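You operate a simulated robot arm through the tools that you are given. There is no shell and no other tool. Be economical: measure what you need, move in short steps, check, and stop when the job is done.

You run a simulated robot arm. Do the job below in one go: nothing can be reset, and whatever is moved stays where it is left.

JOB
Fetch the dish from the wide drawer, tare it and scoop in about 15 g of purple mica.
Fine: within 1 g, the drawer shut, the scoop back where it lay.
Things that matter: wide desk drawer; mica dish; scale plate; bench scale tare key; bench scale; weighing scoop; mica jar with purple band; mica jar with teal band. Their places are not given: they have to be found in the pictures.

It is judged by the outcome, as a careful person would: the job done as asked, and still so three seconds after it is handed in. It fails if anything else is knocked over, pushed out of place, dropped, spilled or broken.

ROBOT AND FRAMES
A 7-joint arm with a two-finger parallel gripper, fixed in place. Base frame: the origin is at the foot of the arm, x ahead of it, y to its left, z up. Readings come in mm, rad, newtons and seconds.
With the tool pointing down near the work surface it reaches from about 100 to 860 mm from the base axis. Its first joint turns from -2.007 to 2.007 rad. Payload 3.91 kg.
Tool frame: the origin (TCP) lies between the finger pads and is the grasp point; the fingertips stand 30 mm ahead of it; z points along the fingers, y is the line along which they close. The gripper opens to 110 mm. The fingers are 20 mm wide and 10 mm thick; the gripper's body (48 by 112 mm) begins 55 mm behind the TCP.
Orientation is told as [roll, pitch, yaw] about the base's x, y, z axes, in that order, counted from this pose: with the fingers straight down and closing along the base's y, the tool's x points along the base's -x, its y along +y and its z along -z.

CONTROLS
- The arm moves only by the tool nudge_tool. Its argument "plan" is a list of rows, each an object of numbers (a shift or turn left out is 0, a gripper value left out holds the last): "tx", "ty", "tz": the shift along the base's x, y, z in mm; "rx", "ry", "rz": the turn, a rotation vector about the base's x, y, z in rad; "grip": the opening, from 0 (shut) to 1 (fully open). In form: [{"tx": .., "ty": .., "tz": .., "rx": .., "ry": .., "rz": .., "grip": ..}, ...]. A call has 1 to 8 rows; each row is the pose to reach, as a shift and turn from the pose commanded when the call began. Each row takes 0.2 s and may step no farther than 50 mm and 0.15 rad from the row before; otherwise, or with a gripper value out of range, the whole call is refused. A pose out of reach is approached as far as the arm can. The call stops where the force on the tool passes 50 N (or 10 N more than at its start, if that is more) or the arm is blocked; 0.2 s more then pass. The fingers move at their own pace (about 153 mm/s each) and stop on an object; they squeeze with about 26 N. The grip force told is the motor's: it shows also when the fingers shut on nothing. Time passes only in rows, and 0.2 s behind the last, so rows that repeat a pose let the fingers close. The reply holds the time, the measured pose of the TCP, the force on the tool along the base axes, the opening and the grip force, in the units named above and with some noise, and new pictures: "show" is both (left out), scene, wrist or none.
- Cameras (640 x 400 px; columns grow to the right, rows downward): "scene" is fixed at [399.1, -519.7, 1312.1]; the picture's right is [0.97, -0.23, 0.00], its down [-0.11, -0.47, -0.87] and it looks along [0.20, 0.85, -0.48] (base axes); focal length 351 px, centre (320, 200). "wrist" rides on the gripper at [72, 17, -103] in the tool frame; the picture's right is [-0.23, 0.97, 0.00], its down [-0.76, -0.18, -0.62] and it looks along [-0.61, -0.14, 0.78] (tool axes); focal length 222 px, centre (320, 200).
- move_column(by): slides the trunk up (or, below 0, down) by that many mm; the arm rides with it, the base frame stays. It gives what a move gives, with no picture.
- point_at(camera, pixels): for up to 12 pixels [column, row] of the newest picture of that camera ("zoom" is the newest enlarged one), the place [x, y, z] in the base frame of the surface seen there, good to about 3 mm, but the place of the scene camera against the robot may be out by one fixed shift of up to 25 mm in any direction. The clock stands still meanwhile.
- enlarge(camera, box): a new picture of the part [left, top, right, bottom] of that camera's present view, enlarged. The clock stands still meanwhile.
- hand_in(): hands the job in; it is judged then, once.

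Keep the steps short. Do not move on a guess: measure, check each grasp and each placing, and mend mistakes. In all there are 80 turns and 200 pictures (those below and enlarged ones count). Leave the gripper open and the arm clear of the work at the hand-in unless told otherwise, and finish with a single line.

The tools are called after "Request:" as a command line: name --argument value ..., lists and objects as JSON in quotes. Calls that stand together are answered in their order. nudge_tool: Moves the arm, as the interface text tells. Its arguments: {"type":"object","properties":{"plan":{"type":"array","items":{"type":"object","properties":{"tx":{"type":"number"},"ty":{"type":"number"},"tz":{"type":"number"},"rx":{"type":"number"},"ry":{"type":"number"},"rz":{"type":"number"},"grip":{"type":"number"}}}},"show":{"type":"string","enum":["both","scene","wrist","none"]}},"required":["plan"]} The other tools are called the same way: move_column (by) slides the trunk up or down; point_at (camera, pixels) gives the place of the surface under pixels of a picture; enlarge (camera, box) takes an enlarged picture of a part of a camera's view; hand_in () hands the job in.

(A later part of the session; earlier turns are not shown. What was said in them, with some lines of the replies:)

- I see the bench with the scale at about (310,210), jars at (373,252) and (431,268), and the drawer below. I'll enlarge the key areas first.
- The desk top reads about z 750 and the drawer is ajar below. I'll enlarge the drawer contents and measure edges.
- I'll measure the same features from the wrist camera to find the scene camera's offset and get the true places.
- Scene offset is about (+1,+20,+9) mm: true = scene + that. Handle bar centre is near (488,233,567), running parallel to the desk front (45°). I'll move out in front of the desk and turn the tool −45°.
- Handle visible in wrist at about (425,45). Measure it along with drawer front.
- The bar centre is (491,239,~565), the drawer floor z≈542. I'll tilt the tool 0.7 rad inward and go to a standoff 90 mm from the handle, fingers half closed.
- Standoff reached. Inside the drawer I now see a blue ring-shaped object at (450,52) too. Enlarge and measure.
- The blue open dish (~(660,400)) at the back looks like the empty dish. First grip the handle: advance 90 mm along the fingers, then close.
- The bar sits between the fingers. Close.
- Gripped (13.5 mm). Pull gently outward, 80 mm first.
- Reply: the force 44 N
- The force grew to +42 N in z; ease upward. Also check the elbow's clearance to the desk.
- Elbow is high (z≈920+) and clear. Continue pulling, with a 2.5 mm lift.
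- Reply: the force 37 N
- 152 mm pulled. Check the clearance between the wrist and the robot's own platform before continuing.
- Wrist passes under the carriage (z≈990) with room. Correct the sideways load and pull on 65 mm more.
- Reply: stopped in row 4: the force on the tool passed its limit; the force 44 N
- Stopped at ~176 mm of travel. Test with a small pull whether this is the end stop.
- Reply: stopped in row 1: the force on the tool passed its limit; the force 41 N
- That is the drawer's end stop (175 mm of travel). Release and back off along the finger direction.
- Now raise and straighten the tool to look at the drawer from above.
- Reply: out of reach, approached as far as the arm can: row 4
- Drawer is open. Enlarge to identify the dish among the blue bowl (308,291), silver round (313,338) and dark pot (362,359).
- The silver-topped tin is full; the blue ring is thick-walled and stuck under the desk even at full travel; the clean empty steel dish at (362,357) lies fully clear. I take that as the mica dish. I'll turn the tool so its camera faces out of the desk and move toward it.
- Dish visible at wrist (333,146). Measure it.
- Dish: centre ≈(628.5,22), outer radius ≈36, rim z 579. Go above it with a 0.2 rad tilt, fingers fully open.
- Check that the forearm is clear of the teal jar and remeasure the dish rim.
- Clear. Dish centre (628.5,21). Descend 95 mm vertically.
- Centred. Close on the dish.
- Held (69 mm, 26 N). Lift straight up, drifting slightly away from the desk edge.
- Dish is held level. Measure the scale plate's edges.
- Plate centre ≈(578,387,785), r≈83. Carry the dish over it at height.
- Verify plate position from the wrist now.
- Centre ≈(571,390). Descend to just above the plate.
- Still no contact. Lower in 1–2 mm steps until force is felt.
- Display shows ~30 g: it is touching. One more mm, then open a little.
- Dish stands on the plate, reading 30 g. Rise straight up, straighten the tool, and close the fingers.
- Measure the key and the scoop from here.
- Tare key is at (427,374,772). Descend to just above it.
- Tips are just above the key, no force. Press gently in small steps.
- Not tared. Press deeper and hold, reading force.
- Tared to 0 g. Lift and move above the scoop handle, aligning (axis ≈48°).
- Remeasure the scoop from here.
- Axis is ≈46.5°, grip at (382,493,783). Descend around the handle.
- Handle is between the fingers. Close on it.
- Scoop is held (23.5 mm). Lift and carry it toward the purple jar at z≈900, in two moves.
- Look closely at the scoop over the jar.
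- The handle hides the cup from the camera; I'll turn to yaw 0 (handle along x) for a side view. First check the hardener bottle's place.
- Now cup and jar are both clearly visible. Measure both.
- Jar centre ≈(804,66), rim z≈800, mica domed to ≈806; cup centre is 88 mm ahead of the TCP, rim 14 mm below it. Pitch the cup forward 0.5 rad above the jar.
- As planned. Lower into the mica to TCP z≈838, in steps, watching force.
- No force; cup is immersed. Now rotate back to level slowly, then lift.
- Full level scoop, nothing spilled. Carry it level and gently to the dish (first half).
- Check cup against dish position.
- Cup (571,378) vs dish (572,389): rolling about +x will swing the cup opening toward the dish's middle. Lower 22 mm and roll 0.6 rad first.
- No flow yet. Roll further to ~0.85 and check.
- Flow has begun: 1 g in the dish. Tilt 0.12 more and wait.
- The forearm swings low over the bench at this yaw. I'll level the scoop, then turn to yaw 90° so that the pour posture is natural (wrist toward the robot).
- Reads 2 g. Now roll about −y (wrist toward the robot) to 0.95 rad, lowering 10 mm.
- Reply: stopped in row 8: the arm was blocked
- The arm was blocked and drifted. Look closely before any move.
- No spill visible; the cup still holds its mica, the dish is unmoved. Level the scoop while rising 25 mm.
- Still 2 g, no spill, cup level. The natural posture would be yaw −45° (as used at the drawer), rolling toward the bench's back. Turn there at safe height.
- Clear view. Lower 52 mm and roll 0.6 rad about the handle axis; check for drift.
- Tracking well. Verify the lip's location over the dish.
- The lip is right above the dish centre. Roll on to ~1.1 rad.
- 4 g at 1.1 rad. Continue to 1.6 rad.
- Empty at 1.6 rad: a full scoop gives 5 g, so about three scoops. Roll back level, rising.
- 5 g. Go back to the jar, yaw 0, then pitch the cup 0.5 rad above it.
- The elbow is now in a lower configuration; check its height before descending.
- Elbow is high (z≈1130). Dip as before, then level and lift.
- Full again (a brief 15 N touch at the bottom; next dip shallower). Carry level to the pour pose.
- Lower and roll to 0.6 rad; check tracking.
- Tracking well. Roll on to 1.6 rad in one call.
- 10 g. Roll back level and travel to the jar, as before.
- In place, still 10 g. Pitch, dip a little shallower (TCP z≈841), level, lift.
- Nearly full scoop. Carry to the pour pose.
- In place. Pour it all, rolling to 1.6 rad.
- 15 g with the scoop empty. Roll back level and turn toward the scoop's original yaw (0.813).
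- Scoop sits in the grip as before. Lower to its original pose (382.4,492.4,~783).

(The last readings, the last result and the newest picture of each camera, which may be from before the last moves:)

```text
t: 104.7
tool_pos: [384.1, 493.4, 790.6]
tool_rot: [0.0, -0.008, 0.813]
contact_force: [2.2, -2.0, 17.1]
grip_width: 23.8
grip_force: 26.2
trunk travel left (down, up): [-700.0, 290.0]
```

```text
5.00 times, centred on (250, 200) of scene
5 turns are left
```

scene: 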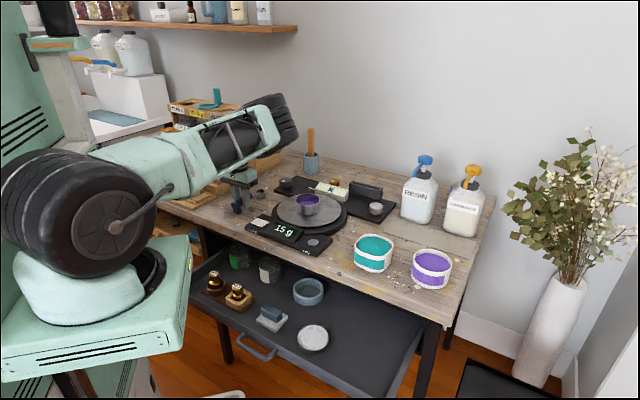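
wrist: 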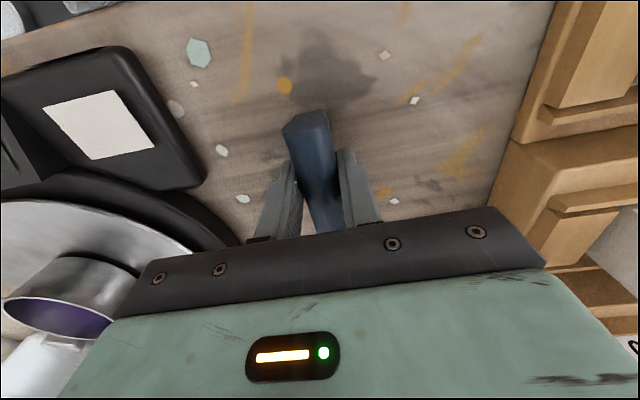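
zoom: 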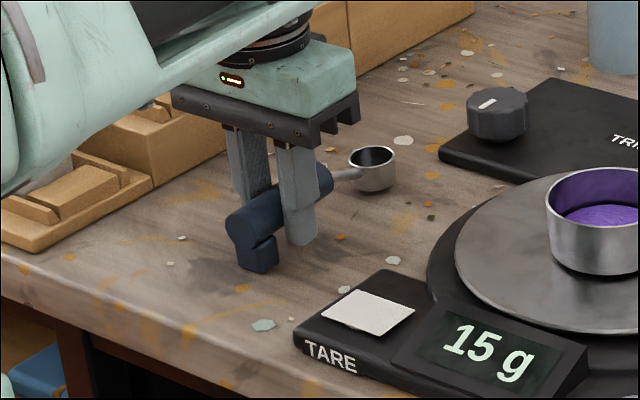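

5 turns left. The scoop touches the desk lightly; release it there, rise, travel to the front of the drawer and go to the handle standoff used before.

Request:
nudge_tool --plan '[{"tz": 1, "rx": -0.02, "ry": 0.019}, {"tz": 1, "rx": -0.02, "ry": 0.019, "grip": 0.3}, {"tz": 1, "rx": -0.02, "ry": 0.019, "grip": 0.5}, {"tz": 1, "rx": -0.02, "ry": 0.019, "grip": 0.5}, {"tz": 30, "rx": -0.02, "ry": 0.019}, {"tz": 75, "rx": -0.02, "ry": 0.019}, {"tz": 120}]' --show "wrist"

Request:
nudge_tool --plan '[{"tx": 3, "ty": -42, "rz": -0.148}, {"tx": 6, "ty": -84, "rz": -0.296}, {"tx": 10, "ty": -126, "rz": -0.444, "grip": 0.32}, {"tx": 13, "ty": -168, "rz": -0.592}, {"tx": 16, "ty": -210, "rz": -0.74}, {"tx": 19, "ty": -252, "rz": -0.888}, {"tx": 23, "ty": -294, "rz": -1.036}, {"tx": 26, "ty": -336, "tz": -8, "rz": -1.184}]' --show "none"

Request:
nudge_tool --plan '[{"rz": -0.14}, {"rz": -0.28}, {"rz": -0.4}]' --show "none"

Request:
nudge_tool --plan '[{"tx": -10, "ty": -10, "tz": -30}, {"tx": -20, "ty": -20, "tz": -65, "rx": 0.07, "ry": -0.07}, {"tx": -30, "ty": -30, "tz": -100, "rx": 0.141, "ry": -0.141}, {"tx": -40, "ty": -40, "tz": -135, "rx": 0.212, "ry": -0.212}, {"tx": -50, "ty": -50, "tz": -170, "rx": 0.283, "ry": -0.283}, {"tx": -60, "ty": -60, "tz": -200, "rx": 0.354, "ry": -0.354}, {"tx": -70, "ty": -70, "tz": -220, "rx": 0.425, "ry": -0.425}, {"tx": -80, "ty": -80, "tz": -230, "rx": 0.495, "ry": -0.495}]' --show "both"

Request:
enlarge --camera "scene" --box '[200, 160, 340, 250]'

Request:
point_at --camera "wrist" --pixels '[[290, 110], [285, 90], [300, 130], [310, 150], [320, 110]]'

```text
t: 106.3
tool_pos: [381.8, 490.3, 908.9]
tool_rot: [-0.001, -0.004, 0.811]
contact_force: [0.0, 0.5, -0.5]
grip_width: 55.2
grip_force: 0.0
trunk travel left (down, up): [-700.0, 290.0]
```

wrist: 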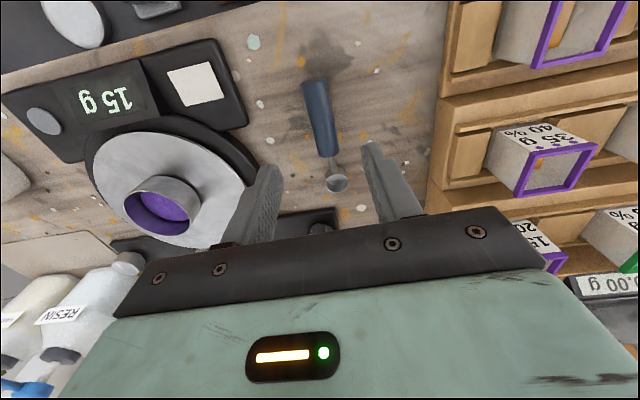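

```text
t: 108.1
tool_pos: [409.3, 157.5, 903.1]
tool_rot: [-0.002, -0.003, -0.373]
contact_force: [0.6, 0.9, 0.0]
grip_width: 35.1
grip_force: 0.0
trunk travel left (down, up): [-700.0, 290.0]
```

```text
t: 108.9
tool_pos: [408.9, 157.0, 901.4]
tool_rot: [-0.002, -0.005, -0.773]
contact_force: [-0.5, -0.3, -0.2]
grip_width: 35.0
grip_force: 0.0
trunk travel left (down, up): [-700.0, 290.0]
```

```text
t: 110.7
tool_pos: [328.2, 77.0, 667.1]
tool_rot: [0.701, -0.014, -0.778]
contact_force: [-0.1, 0.5, 0.4]
grip_width: 35.1
grip_force: 0.1
out of reach, approached as far as the arm can: row 4
trunk travel left (down, up): [-700.0, 290.0]
```

scene: 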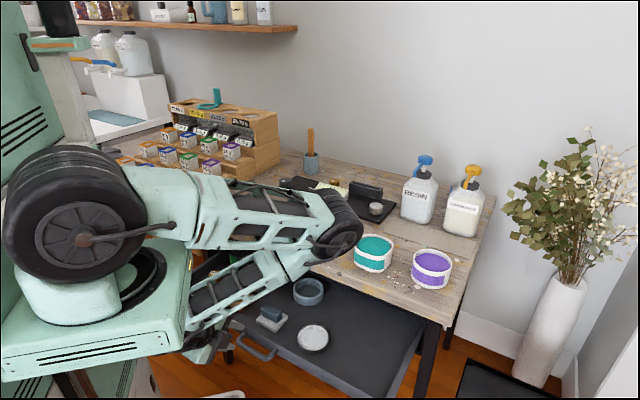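
wrist: 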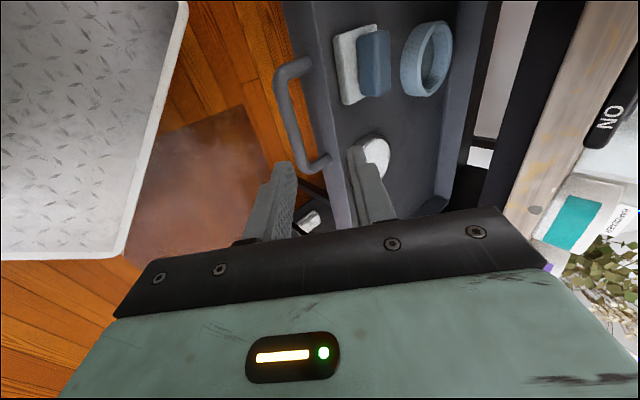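

```text
4.44 times, centred on (270, 205) of scene
```

zoom: 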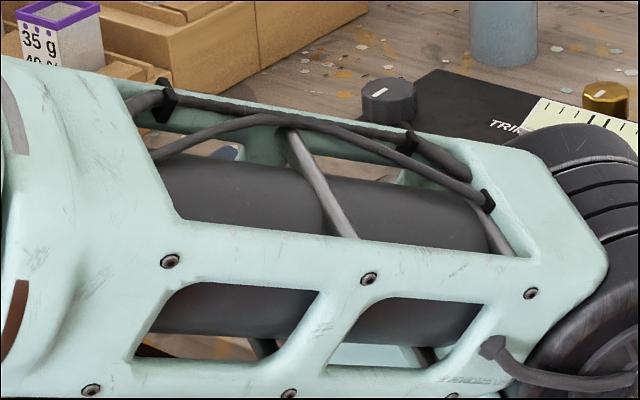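

```text
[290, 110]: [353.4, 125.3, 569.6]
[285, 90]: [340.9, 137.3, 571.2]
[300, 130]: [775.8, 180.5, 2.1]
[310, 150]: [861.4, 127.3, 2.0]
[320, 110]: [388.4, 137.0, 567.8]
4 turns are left
```

Scoop is back in its place, and the view at the handle is the same as before. Approach, grip the bar, and push the drawer in.

Request:
nudge_tool --plan '[{"tz": -30}, {"tx": 6, "ty": 5, "tz": -49}, {"tx": 15, "ty": 14, "tz": -64}, {"tx": 24, "ty": 23, "tz": -80}, {"tx": 33, "ty": 32, "tz": -96}, {"tx": 33, "ty": 32, "tz": -96}]' --show "none"

Request:
nudge_tool --plan '[{"grip": 0}, {"grip": 0}]' --show "wrist"

Request:
nudge_tool --plan '[{"tx": 6, "ty": 6}, {"tx": 20, "ty": 20}, {"tx": 36, "ty": 36}, {"tx": 52, "ty": 52}, {"tx": 68, "ty": 68}, {"tx": 82, "ty": 82}, {"tx": 94, "ty": 94}, {"tx": 102, "ty": 102}]' --show "scene"

```text
t: 112.1
tool_pos: [359.9, 107.1, 573.3]
tool_rot: [0.698, -0.012, -0.779]
contact_force: [-0.2, -0.6, -0.2]
grip_width: 35.1
grip_force: 0.1
trunk travel left (down, up): [-700.0, 290.0]
```

```text
t: 112.7
tool_pos: [362.4, 108.2, 570.8]
tool_rot: [0.696, -0.011, -0.776]
contact_force: [-1.1, 1.7, -9.5]
grip_width: 13.6
grip_force: 44.5
trunk travel left (down, up): [-700.0, 290.0]
```

wrist: 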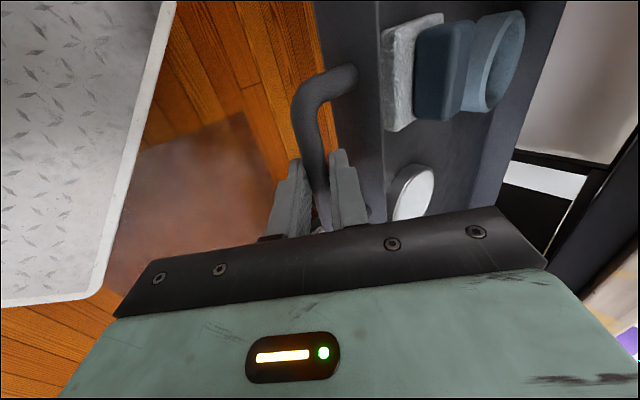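

```text
t: 114.5
tool_pos: [462.9, 208.1, 572.3]
tool_rot: [0.701, -0.015, -0.779]
contact_force: [13.4, -12.2, -18.0]
grip_width: 13.5
grip_force: 44.7
trunk travel left (down, up): [-700.0, 290.0]
3 turns are left
```

scene: 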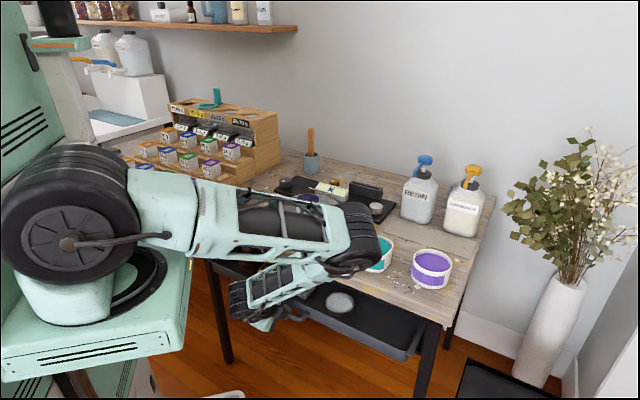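

21–24 mm remain. Push to the stop slowly, then release and back off.

Request:
nudge_tool --plan '[{"tx": 5, "ty": 4}, {"tx": 10, "ty": 9}, {"tx": 15, "ty": 14}, {"tx": 19, "ty": 18}, {"tx": 22, "ty": 21}, {"tx": 25, "ty": 24}, {"tx": 28, "ty": 27}, {"tx": 31, "ty": 30}]' --show "none"

Request:
nudge_tool --plan '[{"tx": 2, "ty": 2}, {"tx": 5, "ty": 5}, {"tx": 8, "ty": 8}]' --show "wrist"

Request:
nudge_tool --plan '[{"grip": 0.32}, {"grip": 0.32}, {"tx": -9, "ty": -9, "tz": 15}, {"tx": -18, "ty": -18, "tz": 31}, {"tx": -30, "ty": -30, "tz": 50}, {"tx": -48, "ty": -48, "tz": 80}, {"tx": -66, "ty": -66, "tz": 110}]' --show "both"

Request:
enlarge --camera "scene" --box '[200, 150, 460, 350]'

Request:
point_at --camera "wrist" --pixels '[[322, 110], [307, 70], [338, 160], [310, 90], [325, 130], [350, 90]]'

```text
t: 116.1
tool_pos: [484.5, 232.4, 571.5]
tool_rot: [0.685, -0.012, -0.778]
contact_force: [-3.4, -19.6, 20.3]
grip_width: 13.5
grip_force: 44.4
trunk travel left (down, up): [-700.0, 290.0]
stopped in row 7: the force on the tool passed its limit (the readings are from after the stop); the commanded pose is now the measured one
```

```text
t: 116.8
tool_pos: [485.0, 234.4, 569.8]
tool_rot: [0.672, -0.011, -0.774]
contact_force: [-6.8, -17.6, 21.4]
grip_width: 13.8
grip_force: 45.1
trunk travel left (down, up): [-700.0, 290.0]
stopped in row 3: the force on the tool passed its limit (the readings are from after the stop); the commanded pose is now the measured one
```

wrist: 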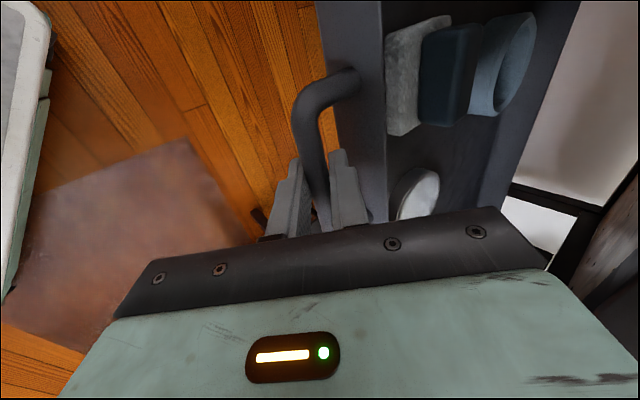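

```text
t: 118.4
tool_pos: [422.0, 173.0, 678.4]
tool_rot: [0.672, -0.009, -0.775]
contact_force: [-0.7, -0.2, 0.1]
grip_width: 35.3
grip_force: 0.0
trunk travel left (down, up): [-700.0, 290.0]
```

scene: 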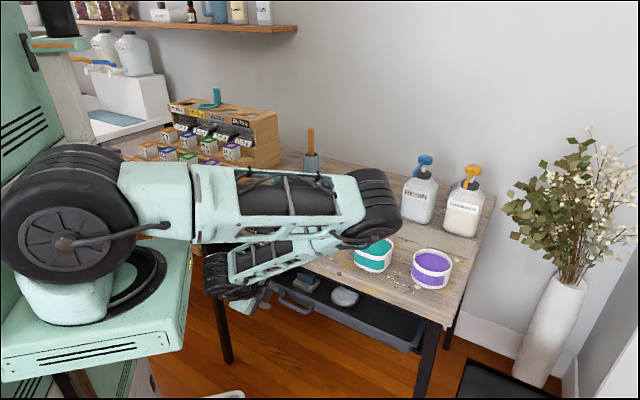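
wrist: 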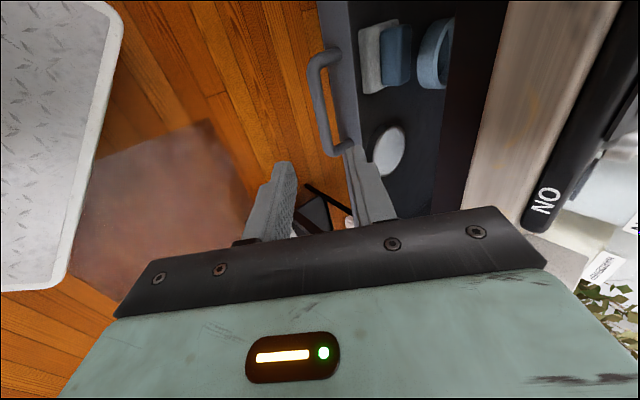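

```text
2.00 times, centred on (330, 250) of scene
```

zoom: 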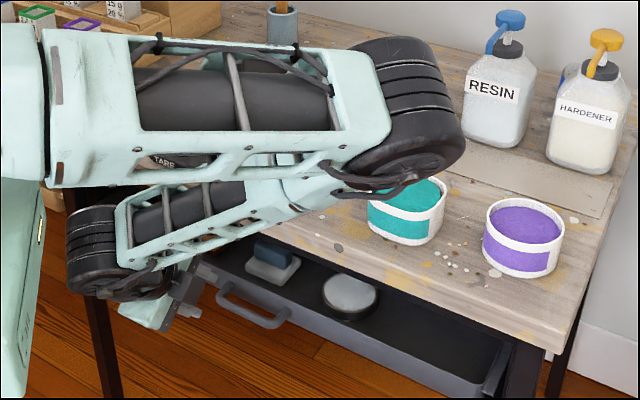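

```text
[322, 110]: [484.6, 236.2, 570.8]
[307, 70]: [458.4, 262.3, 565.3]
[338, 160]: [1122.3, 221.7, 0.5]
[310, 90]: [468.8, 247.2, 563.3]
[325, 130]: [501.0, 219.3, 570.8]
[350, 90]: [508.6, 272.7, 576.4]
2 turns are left
```

The drawer is fully shut against its stop, at its starting position. Raise the arm clear, open the gripper, and take a last look at the scale and scoop.

Request:
nudge_tool --plan '[{"tx": -8, "ty": -8, "tz": 25, "rx": -0.07, "ry": 0.07}, {"tx": -15, "ty": -16, "tz": 55, "rx": -0.14, "ry": 0.14}, {"tx": -22, "ty": -24, "tz": 90, "rx": -0.21, "ry": 0.21}, {"tx": -29, "ty": -32, "tz": 125, "rx": -0.28, "ry": 0.28}, {"tx": -35, "ty": -40, "tz": 160, "rx": -0.35, "ry": 0.35}, {"tx": -40, "ty": -46, "tz": 195, "rx": -0.42, "ry": 0.42, "grip": 1}, {"tx": -42, "ty": -52, "tz": 230, "rx": -0.475, "ry": 0.475}, {"tx": -42, "ty": -52, "tz": 270, "rx": -0.475, "ry": 0.475}]' --show "scene"

Request:
enlarge --camera "scene" --box '[210, 150, 370, 260]'

```text
t: 120.2
tool_pos: [377.2, 116.4, 948.5]
tool_rot: [0.001, -0.002, -0.767]
contact_force: [0.0, 0.8, -0.7]
grip_width: 109.9
grip_force: 0.1
out of reach, approached as far as the arm can: row 5
trunk travel left (down, up): [-700.0, 290.0]
```

scene: 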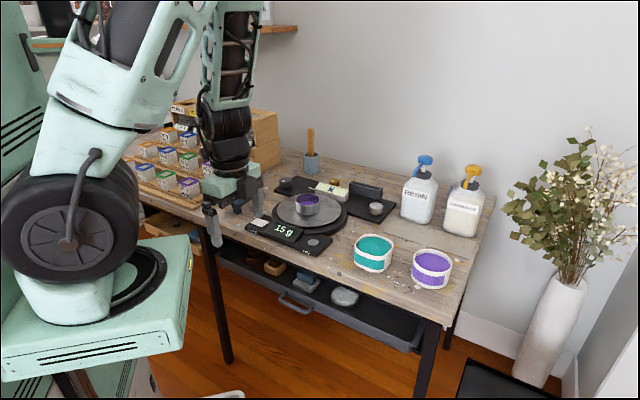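

```text
3.64 times, centred on (290, 205) of scene
1 turns are left
```

zoom: 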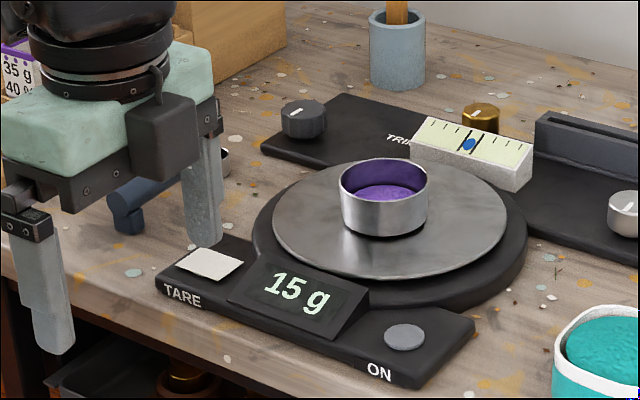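

The scale reads 15 g, the drawer is shut, the scoop is back in its place, and the arm is clear with the gripper open. Handing in.

Request:
hand_in

```text
The job is handed in.
```

Handed in: the tared dish reads 15 g of purple mica on the scale, the drawer is shut, and the scoop is back where it lay; I took the empty steel dish to be the mica dish, as nothing in the drawer was labelled.
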